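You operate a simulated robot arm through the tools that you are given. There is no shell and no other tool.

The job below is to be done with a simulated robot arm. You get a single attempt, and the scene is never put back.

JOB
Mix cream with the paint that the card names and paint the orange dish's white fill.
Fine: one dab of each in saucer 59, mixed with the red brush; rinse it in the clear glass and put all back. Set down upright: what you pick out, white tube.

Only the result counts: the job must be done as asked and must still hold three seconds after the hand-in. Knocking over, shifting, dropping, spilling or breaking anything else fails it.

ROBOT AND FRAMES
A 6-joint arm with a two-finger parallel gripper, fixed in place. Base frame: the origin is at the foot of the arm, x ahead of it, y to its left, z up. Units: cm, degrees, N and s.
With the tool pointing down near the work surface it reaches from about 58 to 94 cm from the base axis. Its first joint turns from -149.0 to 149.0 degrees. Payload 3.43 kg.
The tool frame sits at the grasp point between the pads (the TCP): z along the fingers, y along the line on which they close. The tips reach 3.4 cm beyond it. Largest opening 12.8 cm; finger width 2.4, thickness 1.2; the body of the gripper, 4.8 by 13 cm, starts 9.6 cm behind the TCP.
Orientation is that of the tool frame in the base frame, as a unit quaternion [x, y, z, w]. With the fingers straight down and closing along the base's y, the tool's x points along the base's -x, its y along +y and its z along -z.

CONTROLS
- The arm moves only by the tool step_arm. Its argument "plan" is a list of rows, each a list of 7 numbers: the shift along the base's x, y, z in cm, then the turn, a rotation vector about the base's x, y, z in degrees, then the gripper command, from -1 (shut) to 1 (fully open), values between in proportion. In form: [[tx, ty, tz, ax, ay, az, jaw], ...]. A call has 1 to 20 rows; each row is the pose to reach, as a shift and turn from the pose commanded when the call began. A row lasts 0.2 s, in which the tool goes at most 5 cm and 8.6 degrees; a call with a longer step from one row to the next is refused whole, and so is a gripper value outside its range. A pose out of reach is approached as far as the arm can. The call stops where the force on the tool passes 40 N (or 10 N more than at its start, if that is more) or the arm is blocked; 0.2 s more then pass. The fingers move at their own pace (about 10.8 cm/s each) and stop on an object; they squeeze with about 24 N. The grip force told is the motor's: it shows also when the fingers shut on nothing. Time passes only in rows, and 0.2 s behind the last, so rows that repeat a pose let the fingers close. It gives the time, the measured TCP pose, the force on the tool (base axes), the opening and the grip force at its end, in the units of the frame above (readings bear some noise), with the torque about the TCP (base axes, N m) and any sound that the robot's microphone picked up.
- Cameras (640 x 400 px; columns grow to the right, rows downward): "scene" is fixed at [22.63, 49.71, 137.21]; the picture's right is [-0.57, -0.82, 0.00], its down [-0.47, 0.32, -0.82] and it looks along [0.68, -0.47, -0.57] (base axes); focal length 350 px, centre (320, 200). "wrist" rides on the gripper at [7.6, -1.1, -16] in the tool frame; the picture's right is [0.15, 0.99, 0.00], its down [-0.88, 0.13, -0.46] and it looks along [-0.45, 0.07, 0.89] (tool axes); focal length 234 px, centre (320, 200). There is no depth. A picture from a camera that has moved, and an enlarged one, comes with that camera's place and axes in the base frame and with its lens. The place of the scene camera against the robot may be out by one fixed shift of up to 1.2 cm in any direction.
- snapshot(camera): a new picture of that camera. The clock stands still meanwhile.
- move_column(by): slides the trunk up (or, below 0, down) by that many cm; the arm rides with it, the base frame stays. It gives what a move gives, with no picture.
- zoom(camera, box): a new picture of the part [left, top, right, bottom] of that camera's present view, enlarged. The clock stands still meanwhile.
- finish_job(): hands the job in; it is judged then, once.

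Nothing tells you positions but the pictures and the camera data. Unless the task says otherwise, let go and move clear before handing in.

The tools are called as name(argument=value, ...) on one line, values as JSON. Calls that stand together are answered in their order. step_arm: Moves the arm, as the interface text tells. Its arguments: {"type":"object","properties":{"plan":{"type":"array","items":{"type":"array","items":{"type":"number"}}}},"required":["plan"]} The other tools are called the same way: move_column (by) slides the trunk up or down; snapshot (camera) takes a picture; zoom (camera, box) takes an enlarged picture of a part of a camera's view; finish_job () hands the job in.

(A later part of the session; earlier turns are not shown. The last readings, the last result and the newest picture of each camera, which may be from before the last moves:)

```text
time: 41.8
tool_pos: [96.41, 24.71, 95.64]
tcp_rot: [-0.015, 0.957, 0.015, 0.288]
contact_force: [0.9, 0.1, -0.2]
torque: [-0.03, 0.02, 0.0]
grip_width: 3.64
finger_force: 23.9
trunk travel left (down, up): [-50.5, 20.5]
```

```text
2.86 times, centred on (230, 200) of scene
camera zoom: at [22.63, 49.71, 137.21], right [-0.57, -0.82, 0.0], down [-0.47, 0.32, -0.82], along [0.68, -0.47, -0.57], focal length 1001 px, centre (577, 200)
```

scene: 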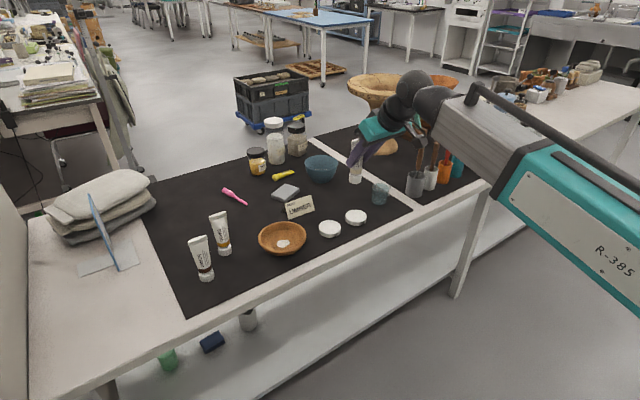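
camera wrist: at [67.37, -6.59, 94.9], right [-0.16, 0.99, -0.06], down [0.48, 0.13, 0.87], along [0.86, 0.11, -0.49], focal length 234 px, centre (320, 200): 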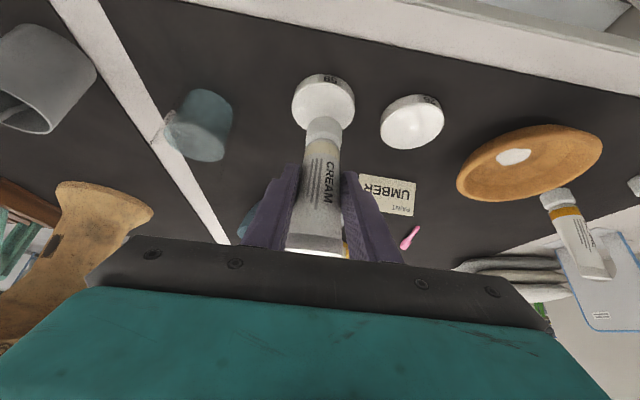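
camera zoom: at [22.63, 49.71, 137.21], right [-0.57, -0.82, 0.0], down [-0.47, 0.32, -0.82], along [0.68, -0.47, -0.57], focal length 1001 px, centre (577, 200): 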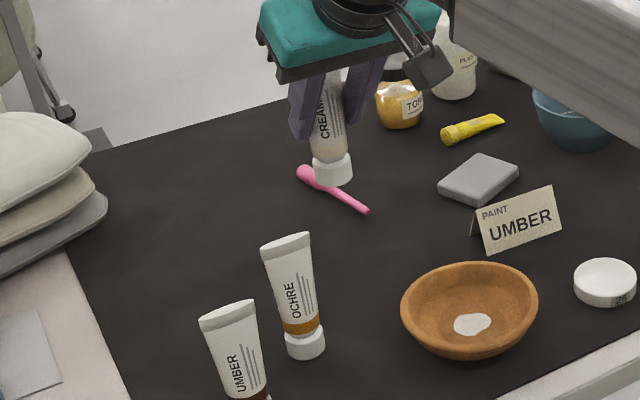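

The tube is back above its spot. I'll lower it, finishing slowly.

step_arm(plan=[[0.1, 0, -0.3, 0, 0, 0, -0.6], [0.1, 0, -1, 0, 0, 0, -0.6], [0.1, 0, -2.2, 0, 0, 0, -0.6], [0.1, 0, -3.6, 0, 0, 0, -0.6], [0.1, 0, -5, 0, 0, 0, -0.6], [0.1, 0, -6.6, 0, 0, 0, -0.6], [0.1, 0, -8.2, 0, 0, 0, -0.6], [0.1, 0, -9.7, 0, 0, 0, -0.6], [0.1, 0, -11, 0, 0, 0, -0.6], [0.1, 0, -12, 0, 0, 0, -0.6], [0.1, 0, -12.5, 0, 0, 0, -0.6], [0.1, 0, -12.7, 0, 0, 0, -0.6], [0.1, 0, -12.8, 0, 0, 0, -0.6], [0.1, 0, -12.8, 0, 0, 0, -0.6]])

step_arm(plan=[[0, 0, -0.1, 0, 0, 0, -0.6], [0, 0, -0.2, 0, 0, 0, -0.6], [0, 0, -0.2, 0, 0, 0, -0.6]])

zoom(camera="scene", box=[180, 160, 280, 270])

```text
time: 44.8
tool_pos: [96.63, 24.74, 82.95]
tcp_rot: [-0.015, 0.957, 0.016, 0.288]
contact_force: [0.1, 0.0, -0.5]
torque: [0.01, 0.02, 0.0]
grip_width: 3.62
finger_force: 23.8
trunk travel left (down, up): [-50.5, 20.5]
```

```text
time: 45.6
tool_pos: [96.67, 24.77, 82.73]
tcp_rot: [-0.015, 0.957, 0.014, 0.289]
contact_force: [0.2, 0.3, -0.3]
torque: [-0.03, 0.02, 0.01]
grip_width: 3.6
finger_force: 23.6
trunk travel left (down, up): [-50.5, 20.5]
```

```text
3.64 times, centred on (230, 215) of scene
camera zoom: at [22.63, 49.71, 137.21], right [-0.57, -0.82, 0.0], down [-0.47, 0.32, -0.82], along [0.68, -0.47, -0.57], focal length 1274 px, centre (647, 146)
```

zoom: 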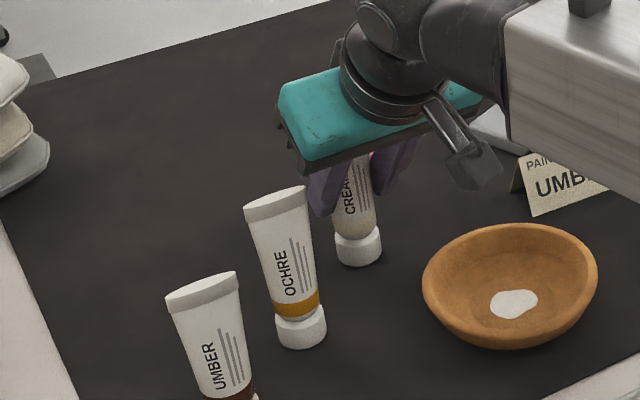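

Not quite in contact yet; a little further down.

step_arm(plan=[[0, 0, -0.1, 0, 0, 0, -0.6], [0, 0, -0.15, 0, 0, 0, -0.6], [0, 0, -0.15, 0, 0, 0, -0.6]])

```text
time: 46.4
tool_pos: [96.66, 24.68, 82.64]
tcp_rot: [-0.014, 0.957, 0.014, 0.289]
contact_force: [0.1, 0.2, 5.6]
torque: [-0.05, -0.13, -0.02]
grip_width: 3.62
finger_force: 24.3
trunk travel left (down, up): [-50.5, 20.5]
```

It's in contact with the table. I'll release gently.

step_arm(plan=[[0, 0, 0.05, 0, 0, 0, -0.44], [0, 0, 0.08, 0, 0, 0, -0.4], [0, 0, 0.08, 0, 0, 0, -0.35], [0, 0, 0.08, 0, 0, 0, -0.25], [0, 0, 0.08, 0, 0, 0, -0.12], [0, 0, 0.08, 0, 0, 0, -0.03], [0, 0, 0.08, 0, 0, 0, -0.03]])

snapshot(camera="wrist")

zoom(camera="scene", box=[180, 160, 280, 270])

```text
time: 48.0
tool_pos: [96.7, 24.77, 82.64]
tcp_rot: [-0.015, 0.957, 0.015, 0.288]
contact_force: [0.2, -0.5, -0.2]
torque: [0.0, -0.01, 0.01]
grip_width: 6.18
finger_force: 0.1
trunk travel left (down, up): [-50.5, 20.5]
```

```text
taken
camera wrist: at [81.47, 22.85, 91.81], right [-0.16, 0.99, -0.06], down [0.48, 0.13, 0.87], along [0.86, 0.11, -0.49], focal length 234 px, centre (320, 200)
```

wrist: 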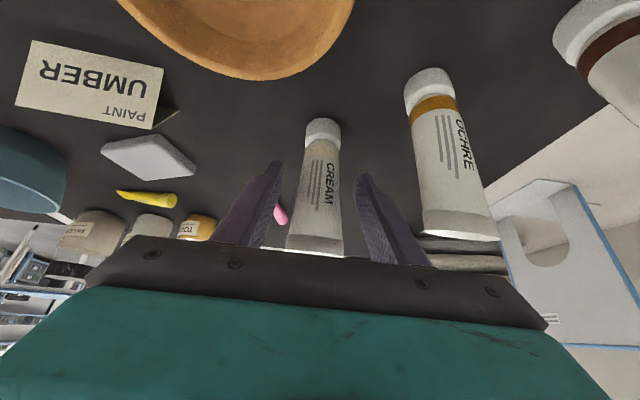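

```text
3.64 times, centred on (230, 215) of scene
camera zoom: at [22.63, 49.71, 137.21], right [-0.57, -0.82, 0.0], down [-0.47, 0.32, -0.82], along [0.68, -0.47, -0.57], focal length 1274 px, centre (647, 146)
```

zoom: 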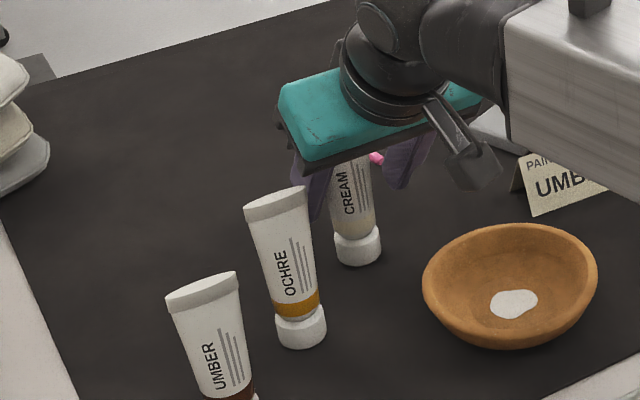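

Cream stands upright in place. I'll rise and move above the umber tube.

step_arm(plan=[[0, 0, 0.3, 0, 0, 0, -0.03], [0, 0, 1, 0, 0, 0, -0.03], [0, 0, 2.2, 0, 0, 0, -0.03], [0, 0, 3.8, 0, 0, 0, -0.03], [0, 0, 5.6, 0, 0, 0, -0.03], [0, 0, 7.4, 0, 0, 0, -0.03], [0, 0, 9.2, 0, 0, 0, -0.03], [0, 0, 10.8, 0, 0, 0, -0.03], [0, 0, 12, 0, 0, 0, -0.03], [0, 0, 12.8, 0, 0, 0, -0.03], [0, 0, 13, 0, 0, 0, -0.03], [0, 0, 13, 0, 0, 0, -0.03]])

step_arm(plan=[[-0.1, 0.1, 0, 0, 0, 0, -0.03], [-0.4, 0.4, 0, 0, 0, 0, -0.03], [-1, 1.1, 0, 0, 0, 0, -0.03], [-2, 2.2, 0, 0, 0, 0, -0.03], [-3.2, 3.6, 0, 0, 0, 0, -0.03], [-4.5, 5, 0, 0, 0, 0, -0.03], [-5.8, 6.5, 0, 0, 0, 0, -0.03], [-7.1, 8, 0, 0, 0, 0, -0.03], [-8.4, 9.5, 0, 0, 0, 0, -0.03], [-9.7, 10.9, 0, 0, 0, 0, -0.03], [-10.8, 12.1, 0, 0, 0, 0, -0.03], [-11.5, 12.9, 0, 0, 0, 0, -0.03], [-11.8, 13.3, 0, 0, 0, 0, -0.03], [-11.8, 13.3, 0, 0, 0, 0, -0.03]])

snapshot(camera="wrist")

snapshot(camera="scene")

```text
time: 50.6
tool_pos: [96.65, 24.77, 95.64]
tcp_rot: [-0.014, 0.957, 0.015, 0.289]
contact_force: [-0.2, 0.3, 0.6]
torque: [0.01, 0.02, -0.01]
grip_width: 6.23
finger_force: 0.1
trunk travel left (down, up): [-50.5, 20.5]
```

```text
time: 53.6
tool_pos: [84.6, 38.02, 95.56]
tcp_rot: [-0.014, 0.957, 0.015, 0.288]
contact_force: [-0.2, -0.6, 0.0]
torque: [-0.04, -0.04, -0.01]
grip_width: 6.21
finger_force: 0.1
trunk travel left (down, up): [-50.5, 20.5]
```

```text
taken
camera wrist: at [69.51, 36.14, 104.74], right [-0.16, 0.99, -0.06], down [0.48, 0.13, 0.87], along [0.86, 0.11, -0.49], focal length 234 px, centre (320, 200)
```

wrist: 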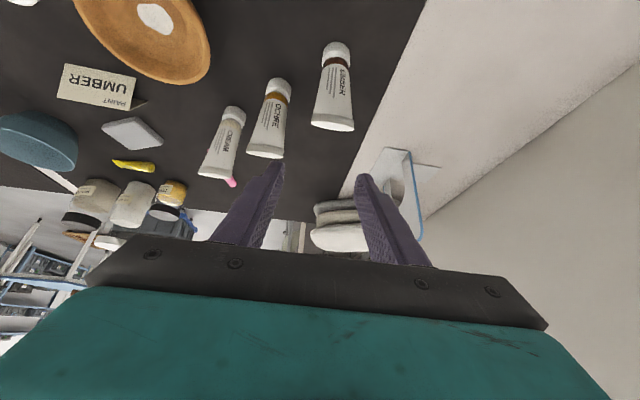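

```text
taken
```

scene: 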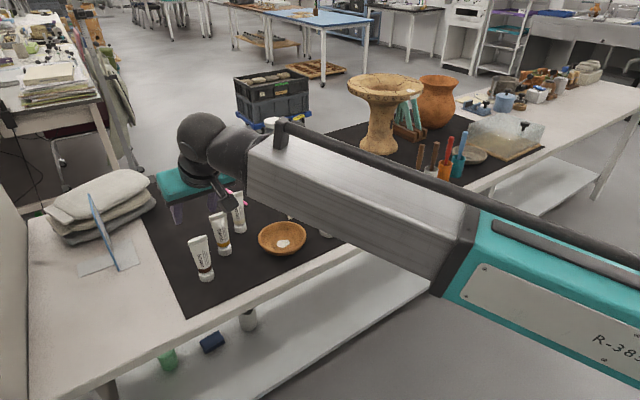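

The umber tube is at about (84.7, 38.8). I'll correct by 0.8 cm in y and descend partway.

step_arm(plan=[[0, 0.1, -0.1, 0, 0, 0, -0.03], [0.1, 0.4, -0.4, 0, 0, 0, -0.03], [0.1, 0.7, -1.2, 0, 0, 0, -0.03], [0.1, 0.8, -2.4, 0, 0, 0, -0.03], [0.1, 0.8, -3.8, 0, 0, 0, -0.03], [0.1, 0.8, -5.2, 0, 0, 0, -0.03], [0.1, 0.8, -6.4, 0, 0, 0, -0.03], [0.1, 0.8, -7.2, 0, 0, 0, -0.03], [0.1, 0.8, -7.5, 0, 0, 0, -0.03], [0.1, 0.8, -7.5, 0, 0, 0, -0.03]])

snapshot(camera="wrist")

zoom(camera="scene", box=[150, 170, 270, 290])

```text
time: 55.8
tool_pos: [84.82, 38.85, 88.04]
tcp_rot: [-0.015, 0.958, 0.015, 0.287]
contact_force: [-0.3, -0.3, 0.7]
torque: [0.01, 0.03, 0.0]
grip_width: 6.21
finger_force: 0.1
trunk travel left (down, up): [-50.5, 20.5]
```

```text
taken
camera wrist: at [69.71, 36.99, 97.18], right [-0.16, 0.99, -0.06], down [0.48, 0.13, 0.87], along [0.86, 0.11, -0.49], focal length 234 px, centre (320, 200)
```

wrist: 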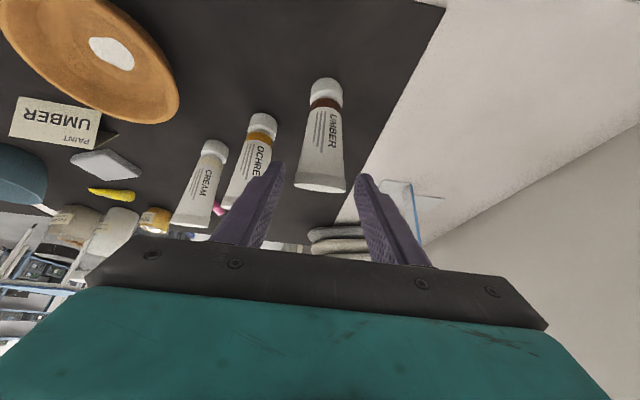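

```text
3.33 times, centred on (210, 230) of scene
camera zoom: at [22.63, 49.71, 137.21], right [-0.57, -0.82, 0.0], down [-0.47, 0.32, -0.82], along [0.68, -0.47, -0.57], focal length 1168 px, centre (687, 100)
```

zoom: 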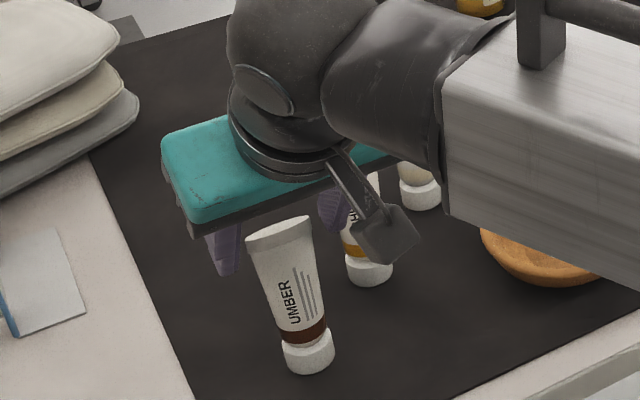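

The view matches the cream approach. I'll descend to the grip height and close.

step_arm(plan=[[0, 0, -0.4, 0, 0, 0, -0.03], [0, 0, -1.4, 0, 0, 0, -0.03], [0, 0, -2.6, 0, 0, 0, -0.03], [0, 0, -3.8, 0, 0, 0, -0.03], [0, 0, -4.8, 0, 0, 0, -0.03], [0, 0, -5.3, 0, 0, 0, -0.03], [0, 0, -5.3, 0, 0, 0, -0.03], [0, 0, -5.3, 0, 0, 0, -0.2], [0, 0, -5.3, 0, 0, 0, -0.28], [0, 0, -5.3, 0, 0, 0, -0.33], [0, 0, -5.3, 0, 0, 0, -0.36], [0, 0, -5.3, 0, 0, 0, -0.4], [0, 0, -5.3, 0, 0, 0, -0.44], [0, 0, -5.3, 0, 0, 0, -0.6], [0, 0, -5.3, 0, 0, 0, -0.6]])

snapshot(camera="wrist")

```text
time: 59.0
tool_pos: [84.94, 38.92, 82.86]
tcp_rot: [-0.015, 0.957, 0.015, 0.289]
contact_force: [0.0, 0.1, -0.3]
torque: [0.0, -0.01, 0.04]
grip_width: 3.75
finger_force: 24.1
trunk travel left (down, up): [-50.5, 20.5]
```

```text
taken
camera wrist: at [69.75, 36.95, 92.0], right [-0.16, 0.99, -0.06], down [0.48, 0.13, 0.87], along [0.86, 0.11, -0.49], focal length 234 px, centre (320, 200)
```

wrist: 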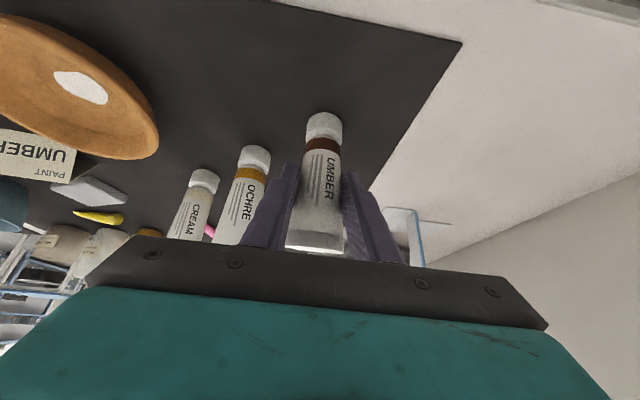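

Umber is gripped. I'll lift it and carry it to saucer 59.

step_arm(plan=[[0, 0, 0.2, 0, 0, 0, -0.6], [0, 0, 0.7, 0, 0, 0, -0.6], [0, 0, 1.5, 0, 0, 0, -0.6], [0, 0, 2.5, 0, 0, 0, -0.6], [0, 0, 3.8, 0, 0, 0, -0.6], [0, 0, 5.2, 0, 0, 0, -0.6], [0, 0, 6.8, 0, 0, 0, -0.6], [0, 0, 8.4, 0, 0, 0, -0.6], [0, 0, 10, 0, 0, 0, -0.6], [0, 0, 11.4, 0, 0, 0, -0.6], [0, 0, 12.4, 0, 0, 0, -0.6], [0, 0, 13, 0, 0, 0, -0.6], [0, 0, 13, 0, 0, 0, -0.6]])

step_arm(plan=[[0, -0.3, 0, 0, 0, 0, -0.6], [-0.1, -0.9, 0, 0, 0, 0, -0.6], [-0.1, -1.9, 0, 0, 0, 0, -0.6], [-0.2, -3.2, 0, 0, 0, 0, -0.6], [-0.3, -4.7, 0, 0, 0, 0, -0.6], [-0.4, -6.4, 0, 0, 0, 0, -0.6], [-0.5, -8.2, 0, 0, 0, 0, -0.6], [-0.6, -10, 0, 0, 0, 0, -0.6], [-0.7, -11.8, 0, 0, 0, 0, -0.6], [-0.8, -13.6, 0, 0, 0, 0, -0.6], [-0.9, -15.4, 0, 0, 0, 0, -0.6], [-1, -17, 0, 0, 0, 0, -0.6], [-1.1, -18.6, 0, 0, 0, 0, -0.6], [-1.1, -20, 0, 0, 0, 0, -0.6], [-1.2, -21, 0, 0, 0, 0, -0.6], [-1.2, -21.7, 0, 0, 0, 0, -0.6], [-1.2, -22, 0, 0, 0, 0, -0.6], [-1.2, -22, 0, 0, 0, 0, -0.6]])

step_arm(plan=[[0, -0.3, 0, 0, 0, 0, -0.6], [-0.1, -0.9, 0, 0, 0, 0, -0.6], [-0.1, -1.9, 0, 0, 0, 0, -0.6], [-0.2, -3.2, 0, 0, 0, 0, -0.6], [-0.3, -4.7, 0, 0, 0, 0, -0.6], [-0.4, -6.4, 0, 0, 0, 0, -0.6], [-0.5, -8.2, 0, 0, 0, 0, -0.6], [-0.6, -10, 0, 0, 0, 0, -0.6], [-0.7, -11.8, 0, 0, 0, 0, -0.6], [-0.8, -13.6, 0, 0, 0, 0, -0.6], [-0.9, -15.4, 0, 0, 0, 0, -0.6], [-1, -17, 0, 0, 0, 0, -0.6], [-1.1, -18.6, 0, 0, 0, 0, -0.6], [-1.2, -20, 0, 0, 0, 0, -0.6], [-1.3, -21, 0, 0, 0, 0, -0.6], [-1.3, -21.7, 0, 0, 0, 0, -0.6], [-1.3, -22.1, 0, 0, 0, 0, -0.6], [-1.3, -22.1, 0, 0, 0, 0, -0.6]])

snapshot(camera="wrist")

snapshot(camera="scene")

```text
time: 61.8
tool_pos: [85.0, 38.78, 95.93]
tcp_rot: [-0.014, 0.957, 0.015, 0.288]
contact_force: [-0.2, -0.7, -0.3]
torque: [-0.02, 0.01, 0.03]
grip_width: 3.75
finger_force: 24.5
trunk travel left (down, up): [-50.5, 20.5]
```

```text
time: 65.6
tool_pos: [83.77, 16.9, 95.68]
tcp_rot: [-0.015, 0.957, 0.015, 0.288]
contact_force: [0.3, -0.1, -0.7]
torque: [0.01, -0.03, -0.01]
grip_width: 3.72
finger_force: 24.2
trunk travel left (down, up): [-50.5, 20.5]
```

```text
time: 69.4
tool_pos: [82.49, -5.31, 95.98]
tcp_rot: [-0.015, 0.957, 0.016, 0.289]
contact_force: [0.0, -0.7, -1.2]
torque: [0.01, 0.01, 0.0]
grip_width: 3.72
finger_force: 24.4
trunk travel left (down, up): [-50.5, 20.5]
```

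```text
taken
camera wrist: at [67.33, -7.2, 105.04], right [-0.16, 0.99, -0.06], down [0.48, 0.13, 0.87], along [0.86, 0.11, -0.49], focal length 234 px, centre (320, 200)
```

wrist: 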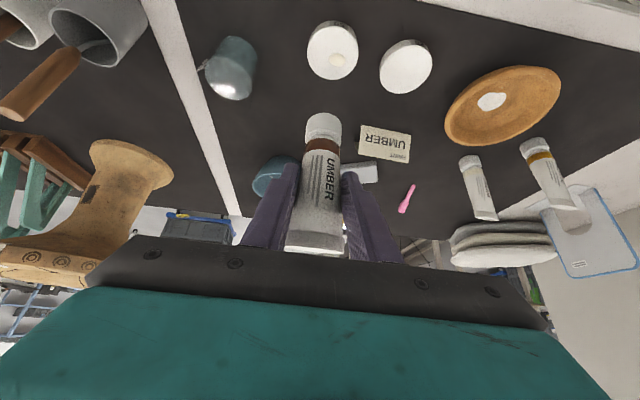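

```text
taken
```

scene: 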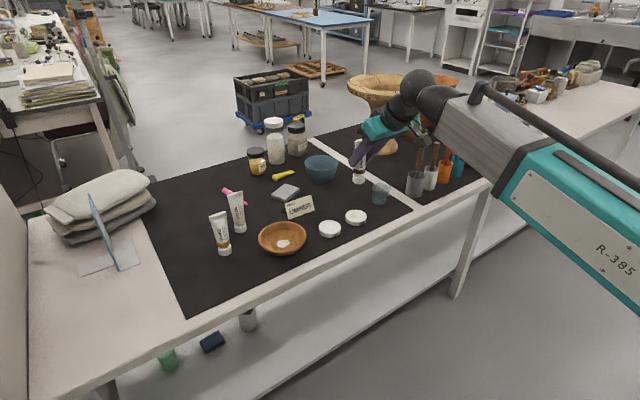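

Everything matches. I'll lower the umber tube toward the saucer, slowing at the end.

step_arm(plan=[[0, 0, -0.3, 0, 0, 0, -0.6], [0, 0.1, -1, 0, 0, 0, -0.6], [0, 0.1, -2.2, 0, 0, 0, -0.6], [0, 0.1, -3.6, 0, 0, 0, -0.6], [0, 0.1, -5, 0, 0, 0, -0.6], [0, 0.1, -6.4, 0, 0, 0, -0.6], [0, 0.1, -7.8, 0, 0, 0, -0.6], [0, 0.1, -9.1, 0, 0, 0, -0.6], [0, 0.1, -10.1, 0, 0, 0, -0.6], [0, 0.1, -10.7, 0, 0, 0, -0.6], [0, 0.1, -11, 0, 0, 0, -0.6], [0, 0.1, -11, 0, 0, 0, -0.6]])

zoom(camera="wrist", box=[250, 50, 410, 180])

zoom(camera="scene", box=[330, 190, 380, 230])

```text
time: 72.0
tool_pos: [82.46, -5.02, 84.83]
tcp_rot: [-0.015, 0.957, 0.016, 0.288]
contact_force: [0.3, 0.2, -1.3]
torque: [0.03, -0.01, 0.0]
grip_width: 3.73
finger_force: 23.6
trunk travel left (down, up): [-50.5, 20.5]
```

```text
3.08 times, centred on (330, 115) of wrist
camera zoom: at [67.3, -7.0, 93.96], right [-0.16, 0.99, -0.06], down [0.48, 0.13, 0.87], along [0.86, 0.11, -0.49], focal length 720 px, centre (289, 462)
```

zoom: 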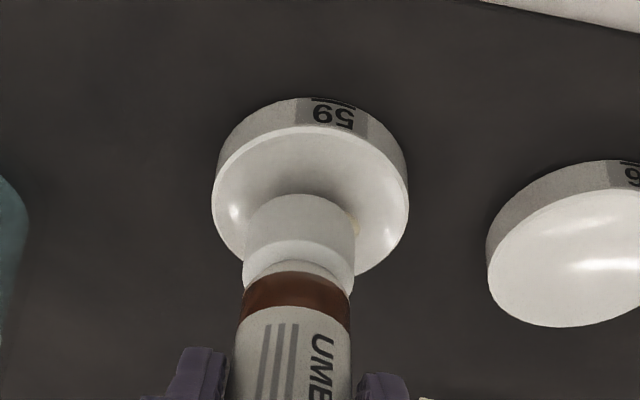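

```text
10.00 times, centred on (355, 210) of scene
camera zoom: at [22.63, 49.71, 137.21], right [-0.57, -0.82, 0.0], down [-0.47, 0.32, -0.82], along [0.68, -0.47, -0.57], focal length 3503 px, centre (-30, 100)
```

zoom: 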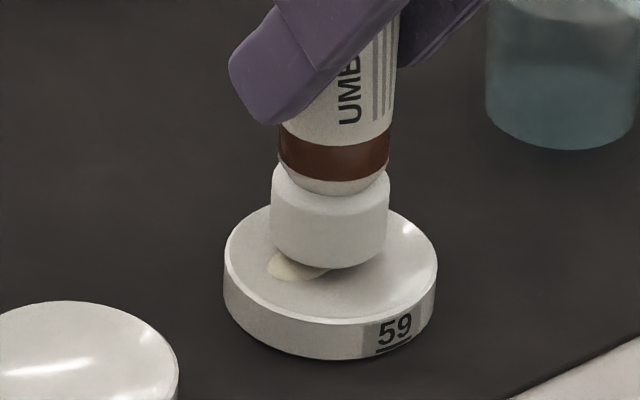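

step_arm(plan=[[0, 0, -0.1, 0, 0, 0, -0.6], [0, 0, -0.25, 0, 0, 0, -0.6], [0, 0, -0.35, 0, 0, 0, -0.6], [0, 0, -0.35, 0, 0, 0, -0.6]])

zoom(camera="scene", box=[330, 190, 380, 230])

```text
time: 73.0
tool_pos: [82.4, -5.17, 84.39]
tcp_rot: [-0.015, 0.957, 0.015, 0.288]
contact_force: [0.6, 0.1, -0.5]
torque: [0.01, 0.03, 0.0]
grip_width: 3.71
finger_force: 24.2
trunk travel left (down, up): [-50.5, 20.5]
```

```text
10.00 times, centred on (355, 210) of scene
camera zoom: at [22.63, 49.71, 137.21], right [-0.57, -0.82, 0.0], down [-0.47, 0.32, -0.82], along [0.68, -0.47, -0.57], focal length 3503 px, centre (-30, 100)
```

zoom: 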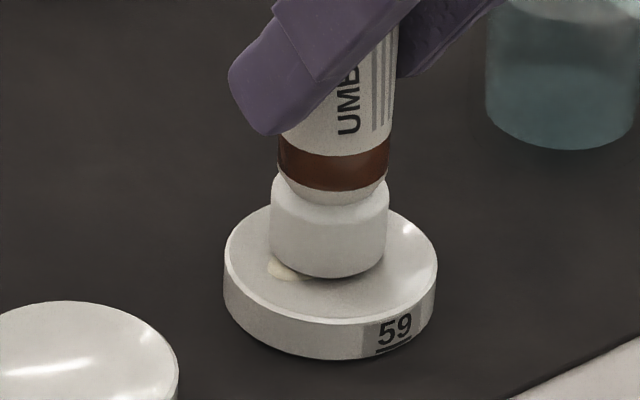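

step_arm(plan=[[0, 0, -0.1, 0, 0, 0, -0.6], [0, 0, -0.2, 0, 0, 0, -0.6], [0, 0, -0.2, 0, 0, 0, -0.6]])

```text
time: 73.8
tool_pos: [82.46, -5.12, 84.25]
tcp_rot: [-0.015, 0.957, 0.015, 0.288]
contact_force: [0.2, 0.4, 0.5]
torque: [0.01, -0.01, -0.01]
grip_width: 3.74
finger_force: 24.0
trunk travel left (down, up): [-50.5, 20.5]
```

step_arm(plan=[[0, 0, -0.1, 0, 0, 0, -0.6], [0, 0, -0.15, 0, 0, 0, -0.6], [0, 0, -0.15, 0, 0, 0, -0.6]])

```text
time: 74.6
tool_pos: [82.42, -4.99, 84.24]
tcp_rot: [-0.014, 0.957, 0.014, 0.288]
contact_force: [-1.1, -1.1, 8.9]
torque: [0.08, -0.01, -0.01]
grip_width: 3.66
finger_force: 24.1
trunk travel left (down, up): [-50.5, 20.5]
```

The umber tube has touched (9 N). I'll lift and check the dab.

step_arm(plan=[[0, 0, 0.2, 0, 0, 0, -0.6], [0, 0, 0.8, 0, 0, 0, -0.6], [0, 0, 1.8, 0, 0, 0, -0.6], [0, 0, 2.8, 0, 0, 0, -0.6], [0, 0, 3.6, 0, 0, 0, -0.6], [0, 0, 4, 0, 0, 0, -0.6], [0, 0, 4, 0, 0, 0, -0.6]])

zoom(camera="wrist", box=[250, 30, 410, 160])

zoom(camera="scene", box=[320, 170, 390, 230])

```text
time: 76.2
tool_pos: [82.38, -5.11, 88.12]
tcp_rot: [-0.014, 0.957, 0.015, 0.288]
contact_force: [-0.4, 0.2, -0.8]
torque: [0.0, 0.04, -0.02]
grip_width: 3.7
finger_force: 24.2
trunk travel left (down, up): [-50.5, 20.5]
```

```text
3.08 times, centred on (330, 95) of wrist
camera zoom: at [67.24, -7.03, 97.27], right [-0.16, 0.99, -0.06], down [0.48, 0.13, 0.87], along [0.86, 0.11, -0.49], focal length 720 px, centre (289, 523)
```

zoom: 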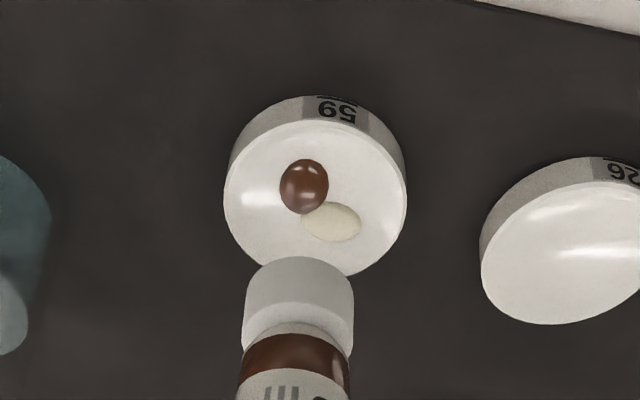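

```text
6.67 times, centred on (355, 200) of scene
camera zoom: at [22.63, 49.71, 137.21], right [-0.57, -0.82, 0.0], down [-0.47, 0.32, -0.82], along [0.68, -0.47, -0.57], focal length 2335 px, centre (87, 200)
```

zoom: 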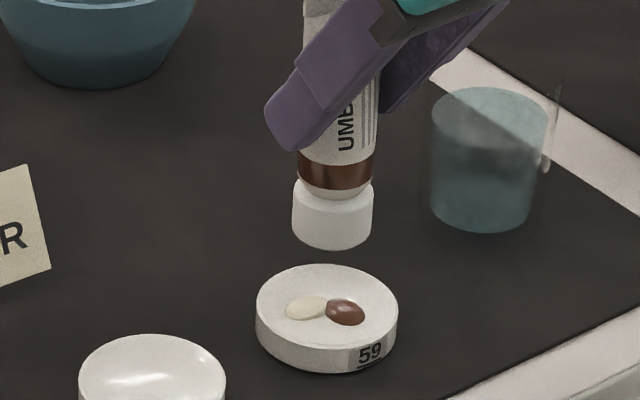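

Both dabs are in saucer 59. Now I'll return the umber tube to its spot.

step_arm(plan=[[0, 0, 0.3, 0, 0, 0, -0.6], [0, 0, 1.1, 0, 0, 0, -0.6], [0, 0, 2.4, 0, 0, 0, -0.6], [0, 0, 4, 0, 0, 0, -0.6], [0, 0, 5.6, 0, 0, 0, -0.6], [0, 0, 6.8, 0, 0, 0, -0.6], [0, 0, 7.5, 0, 0, 0, -0.6], [0, 0, 7.7, 0, 0, 0, -0.6], [0, 0, 7.7, 0, 0, 0, -0.6]])

step_arm(plan=[[0, 0.3, 0, 0, 0, 0, -0.6], [0.1, 0.9, 0, 0, 0, 0, -0.6], [0.1, 1.9, 0, 0, 0, 0, -0.6], [0.2, 3.2, 0, 0, 0, 0, -0.6], [0.3, 4.7, 0, 0, 0, 0, -0.6], [0.4, 6.4, 0, 0, 0, 0, -0.6], [0.5, 8.2, 0, 0, 0, 0, -0.6], [0.6, 10, 0, 0, 0, 0, -0.6], [0.7, 11.8, 0, 0, 0, 0, -0.6], [0.8, 13.6, 0, 0, 0, 0, -0.6], [0.9, 15.4, 0, 0, 0, 0, -0.6], [1, 17, 0, 0, 0, 0, -0.6], [1.1, 18.6, 0, 0, 0, 0, -0.6], [1.2, 20, 0, 0, 0, 0, -0.6], [1.3, 21, 0, 0, 0, 0, -0.6], [1.3, 21.7, 0, 0, 0, 0, -0.6], [1.3, 22, 0, 0, 0, 0, -0.6], [1.3, 22, 0, 0, 0, 0, -0.6]])

step_arm(plan=[[0, 0.3, 0, 0, 0, 0, -0.6], [0.1, 0.9, 0, 0, 0, 0, -0.6], [0.1, 1.9, 0, 0, 0, 0, -0.6], [0.2, 3.2, 0, 0, 0, 0, -0.6], [0.3, 4.7, 0, 0, 0, 0, -0.6], [0.4, 6.4, 0, 0, 0, 0, -0.6], [0.5, 8.2, 0, 0, 0, 0, -0.6], [0.6, 10, 0, 0, 0, 0, -0.6], [0.7, 11.8, 0, 0, 0, 0, -0.6], [0.8, 13.6, 0, 0, 0, 0, -0.6], [0.9, 15.4, 0, 0, 0, 0, -0.6], [1, 17, 0, 0, 0, 0, -0.6], [1.1, 18.6, 0, 0, 0, 0, -0.6], [1.2, 20, 0, 0, 0, 0, -0.6], [1.2, 21, 0, 0, 0, 0, -0.6], [1.2, 21.7, 0, 0, 0, 0, -0.6], [1.2, 22, 0, 0, 0, 0, -0.6], [1.2, 22, 0, 0, 0, 0, -0.6]])

step_arm(plan=[[0, 0, -0.3, 0, 0, 0, -0.6], [0, 0, -1, 0, 0, 0, -0.6], [0, 0, -2.2, 0, 0, 0, -0.6], [0, 0, -3.6, 0, 0, 0, -0.6], [0, 0, -5, 0, 0, 0, -0.6], [0, 0, -6.6, 0, 0, 0, -0.6], [0, 0, -8.2, 0, 0, 0, -0.6], [0, 0, -9.7, 0, 0, 0, -0.6], [0, 0, -11, 0, 0, 0, -0.6], [0, 0, -12, 0, 0, 0, -0.6], [0, 0, -12.5, 0, 0, 0, -0.6], [0, 0, -12.7, 0, 0, 0, -0.6], [0, 0, -12.8, 0, 0, 0, -0.6], [0, 0, -12.8, 0, 0, 0, -0.6]])

snapshot(camera="wrist")

zoom(camera="scene", box=[150, 170, 270, 290])

```text
time: 78.2
tool_pos: [82.48, -5.1, 95.84]
tcp_rot: [-0.014, 0.957, 0.015, 0.288]
contact_force: [0.6, 0.4, -1.5]
torque: [0.0, 0.0, 0.01]
grip_width: 3.71
finger_force: 24.5
trunk travel left (down, up): [-50.5, 20.5]
```

```text
time: 82.0
tool_pos: [83.62, 16.95, 95.82]
tcp_rot: [-0.014, 0.958, 0.015, 0.287]
contact_force: [-0.2, 0.8, -1.2]
torque: [-0.01, 0.03, -0.02]
grip_width: 3.71
finger_force: 24.4
trunk travel left (down, up): [-50.5, 20.5]
```

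```text
time: 85.8
tool_pos: [84.87, 38.85, 95.75]
tcp_rot: [-0.014, 0.957, 0.015, 0.288]
contact_force: [0.5, -0.6, -1.5]
torque: [0.01, -0.01, -0.02]
grip_width: 3.66
finger_force: 24.1
trunk travel left (down, up): [-50.5, 20.5]
```

```text
time: 88.8
tool_pos: [84.99, 38.78, 82.96]
tcp_rot: [-0.014, 0.957, 0.014, 0.289]
contact_force: [0.3, -0.2, -1.1]
torque: [0.02, -0.01, 0.0]
grip_width: 3.62
finger_force: 24.4
trunk travel left (down, up): [-50.5, 20.5]
```

```text
taken
camera wrist: at [69.76, 36.93, 92.15], right [-0.16, 0.99, -0.06], down [0.48, 0.13, 0.87], along [0.86, 0.11, -0.49], focal length 234 px, centre (320, 200)
```

wrist: 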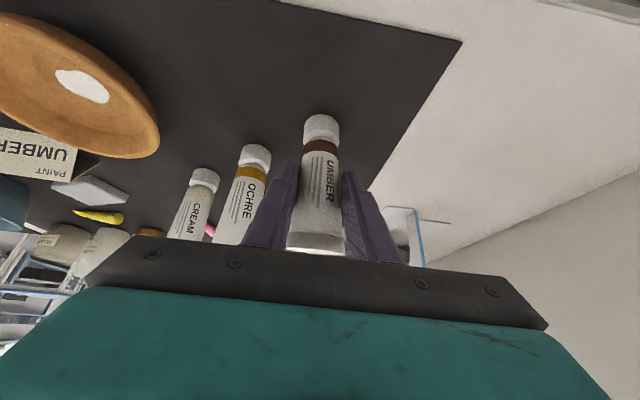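

```text
3.33 times, centred on (210, 230) of scene
camera zoom: at [22.63, 49.71, 137.21], right [-0.57, -0.82, 0.0], down [-0.47, 0.32, -0.82], along [0.68, -0.47, -0.57], focal length 1168 px, centre (687, 100)
```

zoom: 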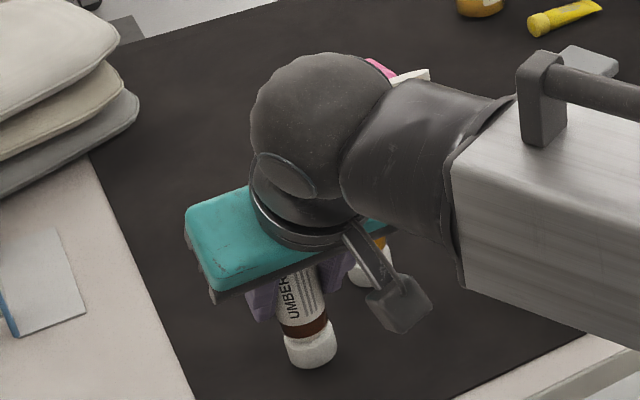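

step_arm(plan=[[0, 0, -0.1, 0, 0, 0, -0.6], [0, 0, -0.2, 0, 0, 0, -0.6], [0, 0, -0.2, 0, 0, 0, -0.6]])

step_arm(plan=[[0, 0, -0.1, 0, 0, 0, -0.6], [0, 0, -0.1, 0, 0, 0, -0.6]])

```text
time: 89.6
tool_pos: [84.99, 38.78, 82.69]
tcp_rot: [-0.014, 0.957, 0.015, 0.289]
contact_force: [0.4, -0.2, -0.8]
torque: [-0.02, -0.01, 0.0]
grip_width: 3.63
finger_force: 24.2
trunk travel left (down, up): [-50.5, 20.5]
```

```text
time: 90.2
tool_pos: [84.98, 38.89, 82.81]
tcp_rot: [-0.014, 0.957, 0.014, 0.289]
contact_force: [-0.4, 1.5, 2.3]
torque: [0.17, -0.03, 0.01]
grip_width: 3.63
finger_force: 24.1
trunk travel left (down, up): [-50.5, 20.5]
```

Contact has begun. I'll go a hair lower to seat it, then release.

step_arm(plan=[[0, 0, -0.08, 0, 0, 0, -0.6], [0, 0, -0.08, 0, 0, 0, -0.5], [0, 0, -0.06, 0, 0, 0, -0.42], [0, 0, -0.06, 0, 0, 0, -0.38], [0, 0, -0.06, 0, 0, 0, -0.3], [0, 0, -0.06, 0, 0, 0, -0.2], [0, 0, -0.06, 0, 0, 0, -0.03], [0, 0, -0.06, 0, 0, 0, -0.03]])

snapshot(camera="wrist")

zoom(camera="scene", box=[150, 170, 270, 290])

```text
time: 92.0
tool_pos: [85.0, 38.93, 82.58]
tcp_rot: [-0.015, 0.957, 0.015, 0.289]
contact_force: [-0.3, -1.4, 0.0]
torque: [0.01, -0.02, 0.0]
grip_width: 6.17
finger_force: 0.0
trunk travel left (down, up): [-50.5, 20.5]
```

```text
taken
camera wrist: at [69.77, 36.95, 91.78], right [-0.16, 0.99, -0.06], down [0.48, 0.13, 0.87], along [0.86, 0.11, -0.49], focal length 234 px, centre (320, 200)
```

wrist: 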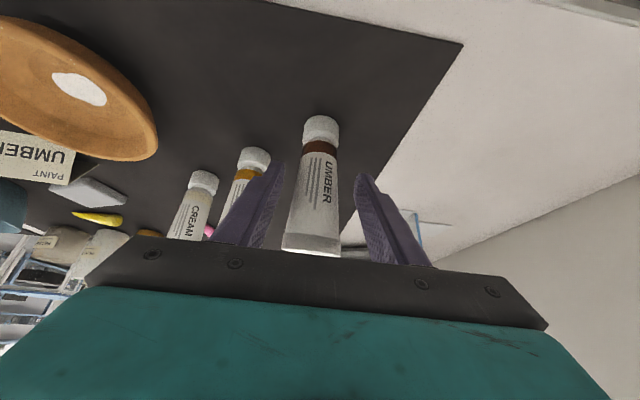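

```text
3.33 times, centred on (210, 230) of scene
camera zoom: at [22.63, 49.71, 137.21], right [-0.57, -0.82, 0.0], down [-0.47, 0.32, -0.82], along [0.68, -0.47, -0.57], focal length 1168 px, centre (687, 100)
```

zoom: 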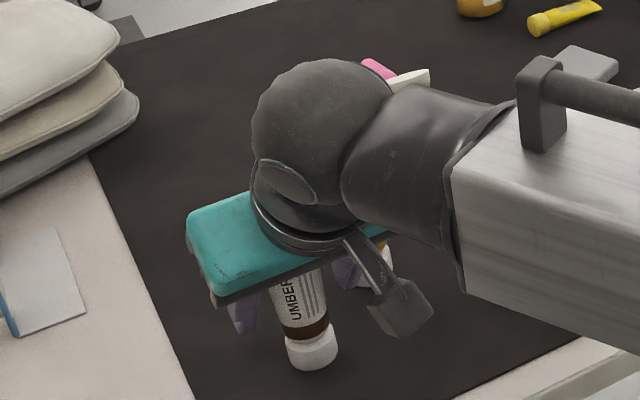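

Umber stands upright. Both tubes are back. Now I'll rise, straighten the tool and move toward the brush cups (row near x=81.7; orange cup near y=-41).

step_arm(plan=[[0, 0, 0.3, 0, 0, 0, -0.03], [0, 0, 1, 0, 0, 0, -0.03], [0, 0, 2.2, 0, 0, 0, -0.03], [0, 0, 3.8, 0, 0, 0, -0.03], [0, 0, 5.6, 0, 0, 0, -0.03], [0, 0, 7.6, 0, 0, 0, -0.03], [0, 0, 9.6, 0, 0, 0, -0.03], [0, 0, 11.6, 0, 0, 0, -0.03], [0, 0, 13.6, 0, 0, 0, -0.03], [0, 0, 15.4, 0, 0, 0, -0.03], [0, 0, 16.8, 0, 0, 0, -0.03], [0, 0, 17.7, 0, 0, 0, -0.03], [0, 0, 18, 0, 0, 0, -0.03], [0, 0, 18, 0, 0, 0, -0.03]])

step_arm(plan=[[-0.2, -0.3, 0, 0, 0.5, 0, -0.03], [-0.6, -1, 0, -0.1, 1.5, 0, -0.03], [-1.2, -2.2, 0, -0.2, 3, 0, -0.03], [-1.9, -3.6, 0, -0.4, 5.5, 0, -0.03], [-2.7, -5.1, 0, -0.6, 8.5, 0, -0.03], [-3.5, -6.7, 0, -0.8, 11.5, 0, -0.03], [-4.3, -8.3, 0, -1, 14.5, 0, -0.03], [-5.1, -9.9, 0, -1.2, 17.5, 0, -0.03], [-5.9, -11.5, 0, -1.4, 20.5, 0, -0.03], [-6.6, -13.1, 0, -1.6, 23.5, 0, -0.03], [-7.3, -14.7, 0, -1.8, 26.5, 0, -0.03], [-8, -16.2, 0, -2, 29, 0, -0.03], [-8.5, -17.6, 0, -2.1, 31, 0, -0.03], [-8.8, -18.8, 0, -2.2, 32.5, 0, -0.03], [-9, -19.6, 0, -2.3, 33.2, 0, -0.03], [-9, -20, 0, -2.3, 33.4, 0, -0.03], [-9, -20, 0, -2.3, 33.4, 0, -0.03]])

snapshot(camera="scene")

```text
time: 95.0
tool_pos: [84.9, 38.86, 100.57]
tcp_rot: [-0.014, 0.957, 0.015, 0.288]
contact_force: [-0.5, 0.8, 0.3]
torque: [0.01, 0.01, -0.01]
grip_width: 6.21
finger_force: 0.1
trunk travel left (down, up): [-50.5, 20.5]
```

```text
time: 98.0
tool_pos: [76.24, 20.12, 100.56]
tcp_rot: [-0.012, 1.0, 0.002, 0.013]
contact_force: [6.7, 2.0, -12.2]
torque: [-0.01, 0.28, 0.05]
grip_width: 6.24
finger_force: 0.1
trunk travel left (down, up): [-50.5, 20.5]
stopped in row 15: the force on the tool passed its limit at 53 N (the readings are from after the stop); the commanded pose is now the measured one
```

```text
taken
```

scene: 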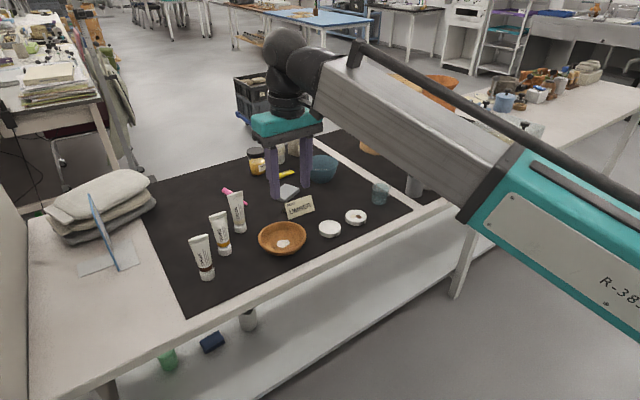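

The wrist resists going fully vertical, so I'll keep a slight outward tilt. I'll tilt 5° out and move toward the cups, then yaw the hand so the fingers close along x.

step_arm(plan=[[0, 0, 0.1, 0, -0.5, 0, -0.03], [0, -0.3, 0.3, 0, -1.5, 0, -0.03], [-0.2, -1, 0.6, 0, -3, 0, -0.03], [-0.4, -2, 1, 0, -4.5, 0, -0.03], [-0.7, -3.2, 1.4, 0, -5, 0, -0.03], [-1, -4.6, 1.8, 0, -5, 0, -0.03], [-1.3, -6.2, 2.2, 0, -5, 0, -0.03], [-1.6, -8, 2.5, 0, -5, 0, -0.03], [-1.8, -9.6, 2.8, 0, -5, 0, -0.03], [-2, -11, 3, 0, -5, 0, -0.03], [-2, -11.8, 3, 0, -5, 0, -0.03], [-2, -12, 3, 0, -5, 0, -0.03], [-2, -12, 3, 0, -5, 0, -0.03]])

```text
time: 100.8
tool_pos: [74.3, 8.02, 103.61]
tcp_rot: [-0.012, 0.998, 0.0, 0.056]
contact_force: [0.6, 0.2, 0.1]
torque: [-0.02, 0.02, 0.0]
grip_width: 6.18
finger_force: 0.0
trunk travel left (down, up): [-50.5, 20.5]
```

step_arm(plan=[[0, -0.2, 0, 0.1, 0, -0.9, -0.03], [0, -0.6, 0, 0.3, 0, -2.7, -0.03], [0, -1.3, 0, 0.6, 0, -5.4, -0.03], [0, -2.2, 0, 1, 0, -8.9, -0.03], [0, -3.3, 0, 1.5, 0, -13.4, -0.03], [0, -4.4, 0, 2, 0, -17.9, -0.03], [0, -5.7, 0, 2.6, 0, -23.2, -0.03], [0, -7, 0, 3.2, 0, -28.6, -0.03], [0, -8.3, 0, 3.8, 0, -34, -0.03], [0, -9.6, 0, 4.4, 0, -39.3, -0.03], [0, -11, 0, 5.1, 0, -44.7, -0.03], [0, -12.3, 0, 5.7, 0, -50.1, -0.03], [0, -13.6, 0, 6.3, 0, -55.4, -0.03], [0, -15, 0, 6.9, 0, -60.8, -0.03], [0, -16.3, 0, 7.5, 0, -66.2, -0.03], [0, -17.6, 0, 8.1, 0, -71.5, -0.03], [0, -19, 0, 8.7, 0, -76.9, -0.03], [0, -20.3, 0, 9.3, 0, -82.2, -0.03], [0, -21.4, 0, 9.8, 0, -86.7, -0.03], [0, -22, 0, 10.1, 0, -89.4, -0.03]])

snapshot(camera="wrist")

snapshot(camera="scene")

```text
time: 105.0
tool_pos: [74.08, -13.77, 103.54]
tcp_rot: [0.698, 0.714, 0.042, 0.041]
contact_force: [0.5, 0.6, 0.5]
torque: [-0.02, 0.01, 0.0]
grip_width: 6.18
finger_force: 0.0
trunk travel left (down, up): [-50.5, 20.5]
```

```text
taken
camera wrist: at [70.99, -6.42, 119.42], right [0.98, 0.17, 0.11], down [0.1, -0.88, 0.47], along [0.18, -0.45, -0.88], focal length 234 px, centre (320, 200)
```

wrist: 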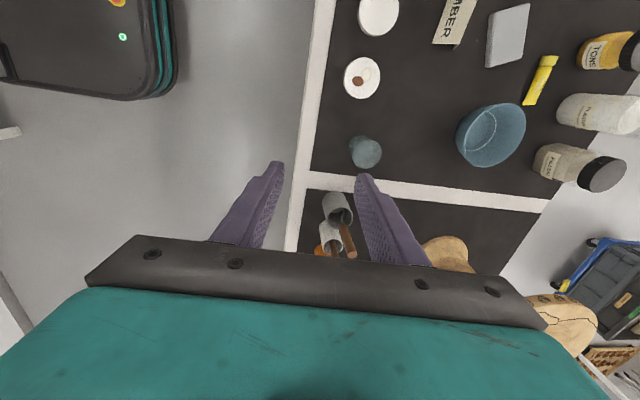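

```text
taken
```

scene: 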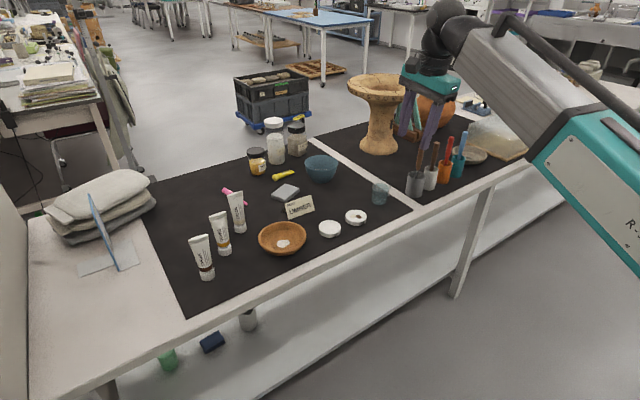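

step_arm(plan=[[0.1, -0.2, 0, 0, 0, 0, -0.2], [0.3, -0.8, 0, 0, 0, 0, -0.4], [0.6, -1.8, 0, 0, 0, 0, -0.4], [1, -3.2, 0, 0, 0, 0, -0.4], [1.5, -4.8, 0, 0, 0, 0, -0.4], [2, -6.6, 0, 0, 0, 0, -0.4], [2.5, -8.4, 0, 0, 0, 0, -0.4], [3, -10.2, 0, 0, 0, 0, -0.4], [3.5, -11.8, 0, 0, 0, 0, -0.4], [3.8, -13.2, 0, 0, 0, 0, -0.4], [4, -14.3, 0, 0, 0, 0, -0.4], [4, -14.9, 0, 0, 0, 0, -0.4], [4, -15, 0, 0, 0, 0, -0.4]])

snapshot(camera="wrist")

```text
time: 107.8
tool_pos: [78.42, -28.95, 103.6]
tcp_rot: [0.697, 0.714, 0.041, 0.041]
contact_force: [-0.6, -0.6, -0.3]
torque: [-0.02, 0.0, 0.02]
grip_width: 3.82
finger_force: 0.1
trunk travel left (down, up): [-50.5, 20.5]
```

```text
taken
camera wrist: at [75.05, -21.51, 119.4], right [0.98, 0.17, 0.11], down [0.1, -0.88, 0.47], along [0.18, -0.45, -0.88], focal length 234 px, centre (320, 200)
```

wrist: 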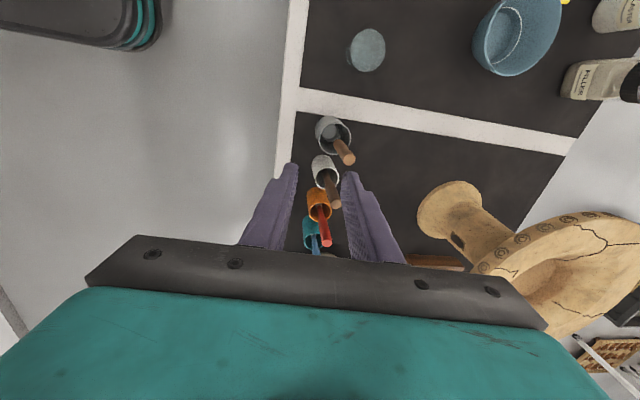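

zoom(camera="wrist", box=[270, 100, 390, 260])

zoom(camera="scene", box=[400, 120, 480, 210])

```text
2.50 times, centred on (330, 180) of wrist
camera zoom: at [75.05, -21.51, 119.4], right [0.98, 0.17, 0.11], down [0.1, -0.88, 0.47], along [0.18, -0.45, -0.88], focal length 585 px, centre (295, 250)
```

zoom: 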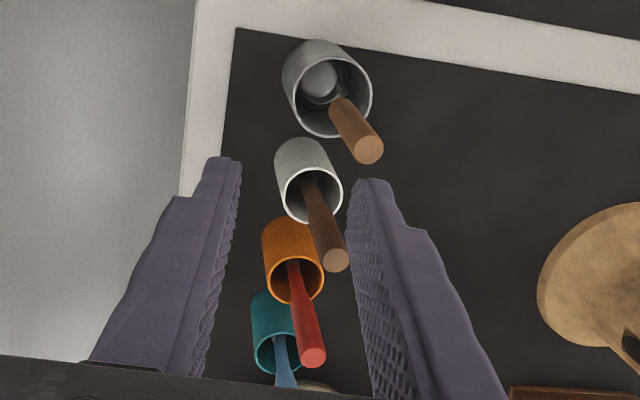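

```text
4.44 times, centred on (440, 165) of scene
camera zoom: at [22.63, 49.71, 137.21], right [-0.57, -0.82, 0.0], down [-0.47, 0.32, -0.82], along [0.68, -0.47, -0.57], focal length 1557 px, centre (-213, 356)
```

zoom: 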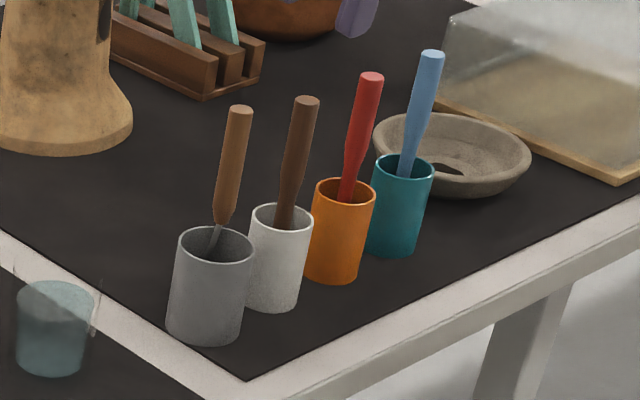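

I need a closer view of the red brush. I'll raise the trunk a bit for wrist margin, then come back down with the tool levelled and nearer the orange cup.

move_column(by=6)

step_arm(plan=[[0, 0, -0.3, 0, 0.3, 0, -0.4], [0.2, -0.3, -1, 0, 1, 0, -0.4], [0.5, -0.9, -2, 0, 2, 0, -0.4], [0.9, -1.6, -3.2, 0, 3, 0, -0.4], [1.3, -2.4, -4.4, 0, 4, 0, -0.4], [1.7, -3.2, -5.4, 0, 4.8, 0, -0.4], [2.1, -4, -6, 0, 5.5, 0, -0.4], [2.5, -4.8, -6, 0, 5.5, 0, -0.4], [2.8, -5.5, -6, 0, 5.5, 0, -0.4], [3, -6, -6, 0, 5.5, 0, -0.4], [3, -6, -6, 0, 5.5, 0, -0.4]])

snapshot(camera="wrist")

zoom(camera="wrist", box=[270, 80, 390, 260])

```text
time: 108.8
tool_pos: [78.38, -28.97, 109.65]
tcp_rot: [0.697, 0.714, 0.041, 0.04]
contact_force: [-0.2, 0.5, -0.1]
torque: [0.03, 0.03, 0.03]
grip_width: 3.85
finger_force: 0.0
trunk travel left (down, up): [-56.5, 14.5]
```

```text
time: 111.2
tool_pos: [81.28, -34.93, 103.6]
tcp_rot: [0.698, 0.716, 0.008, 0.007]
contact_force: [0.3, 0.6, -0.3]
torque: [0.01, 0.02, -0.01]
grip_width: 3.82
finger_force: 0.0
trunk travel left (down, up): [-56.5, 14.5]
```

```text
taken
camera wrist: at [79.61, -27.49, 119.64], right [0.99, 0.17, 0.02], down [0.14, -0.88, 0.46], along [0.1, -0.45, -0.89], focal length 234 px, centre (320, 200)
```

wrist: 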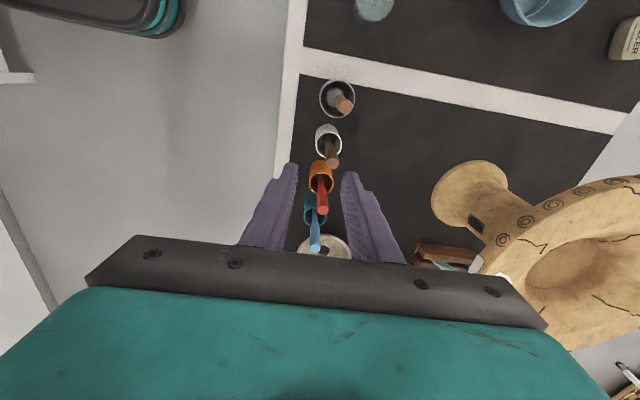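

```text
2.22 times, centred on (330, 170) of wrist
camera zoom: at [79.61, -27.49, 119.64], right [0.99, 0.17, 0.02], down [0.14, -0.88, 0.46], along [0.1, -0.45, -0.89], focal length 520 px, centre (298, 267)
```

zoom: 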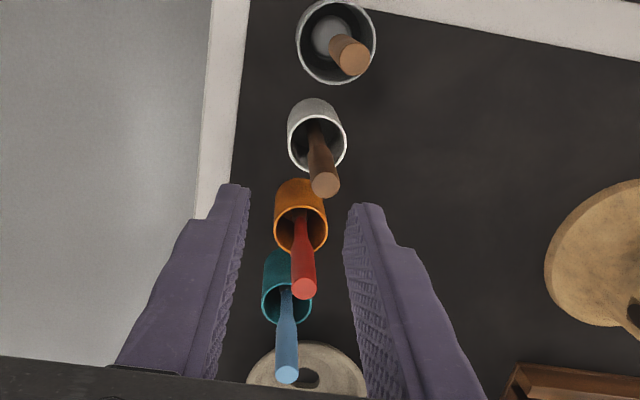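

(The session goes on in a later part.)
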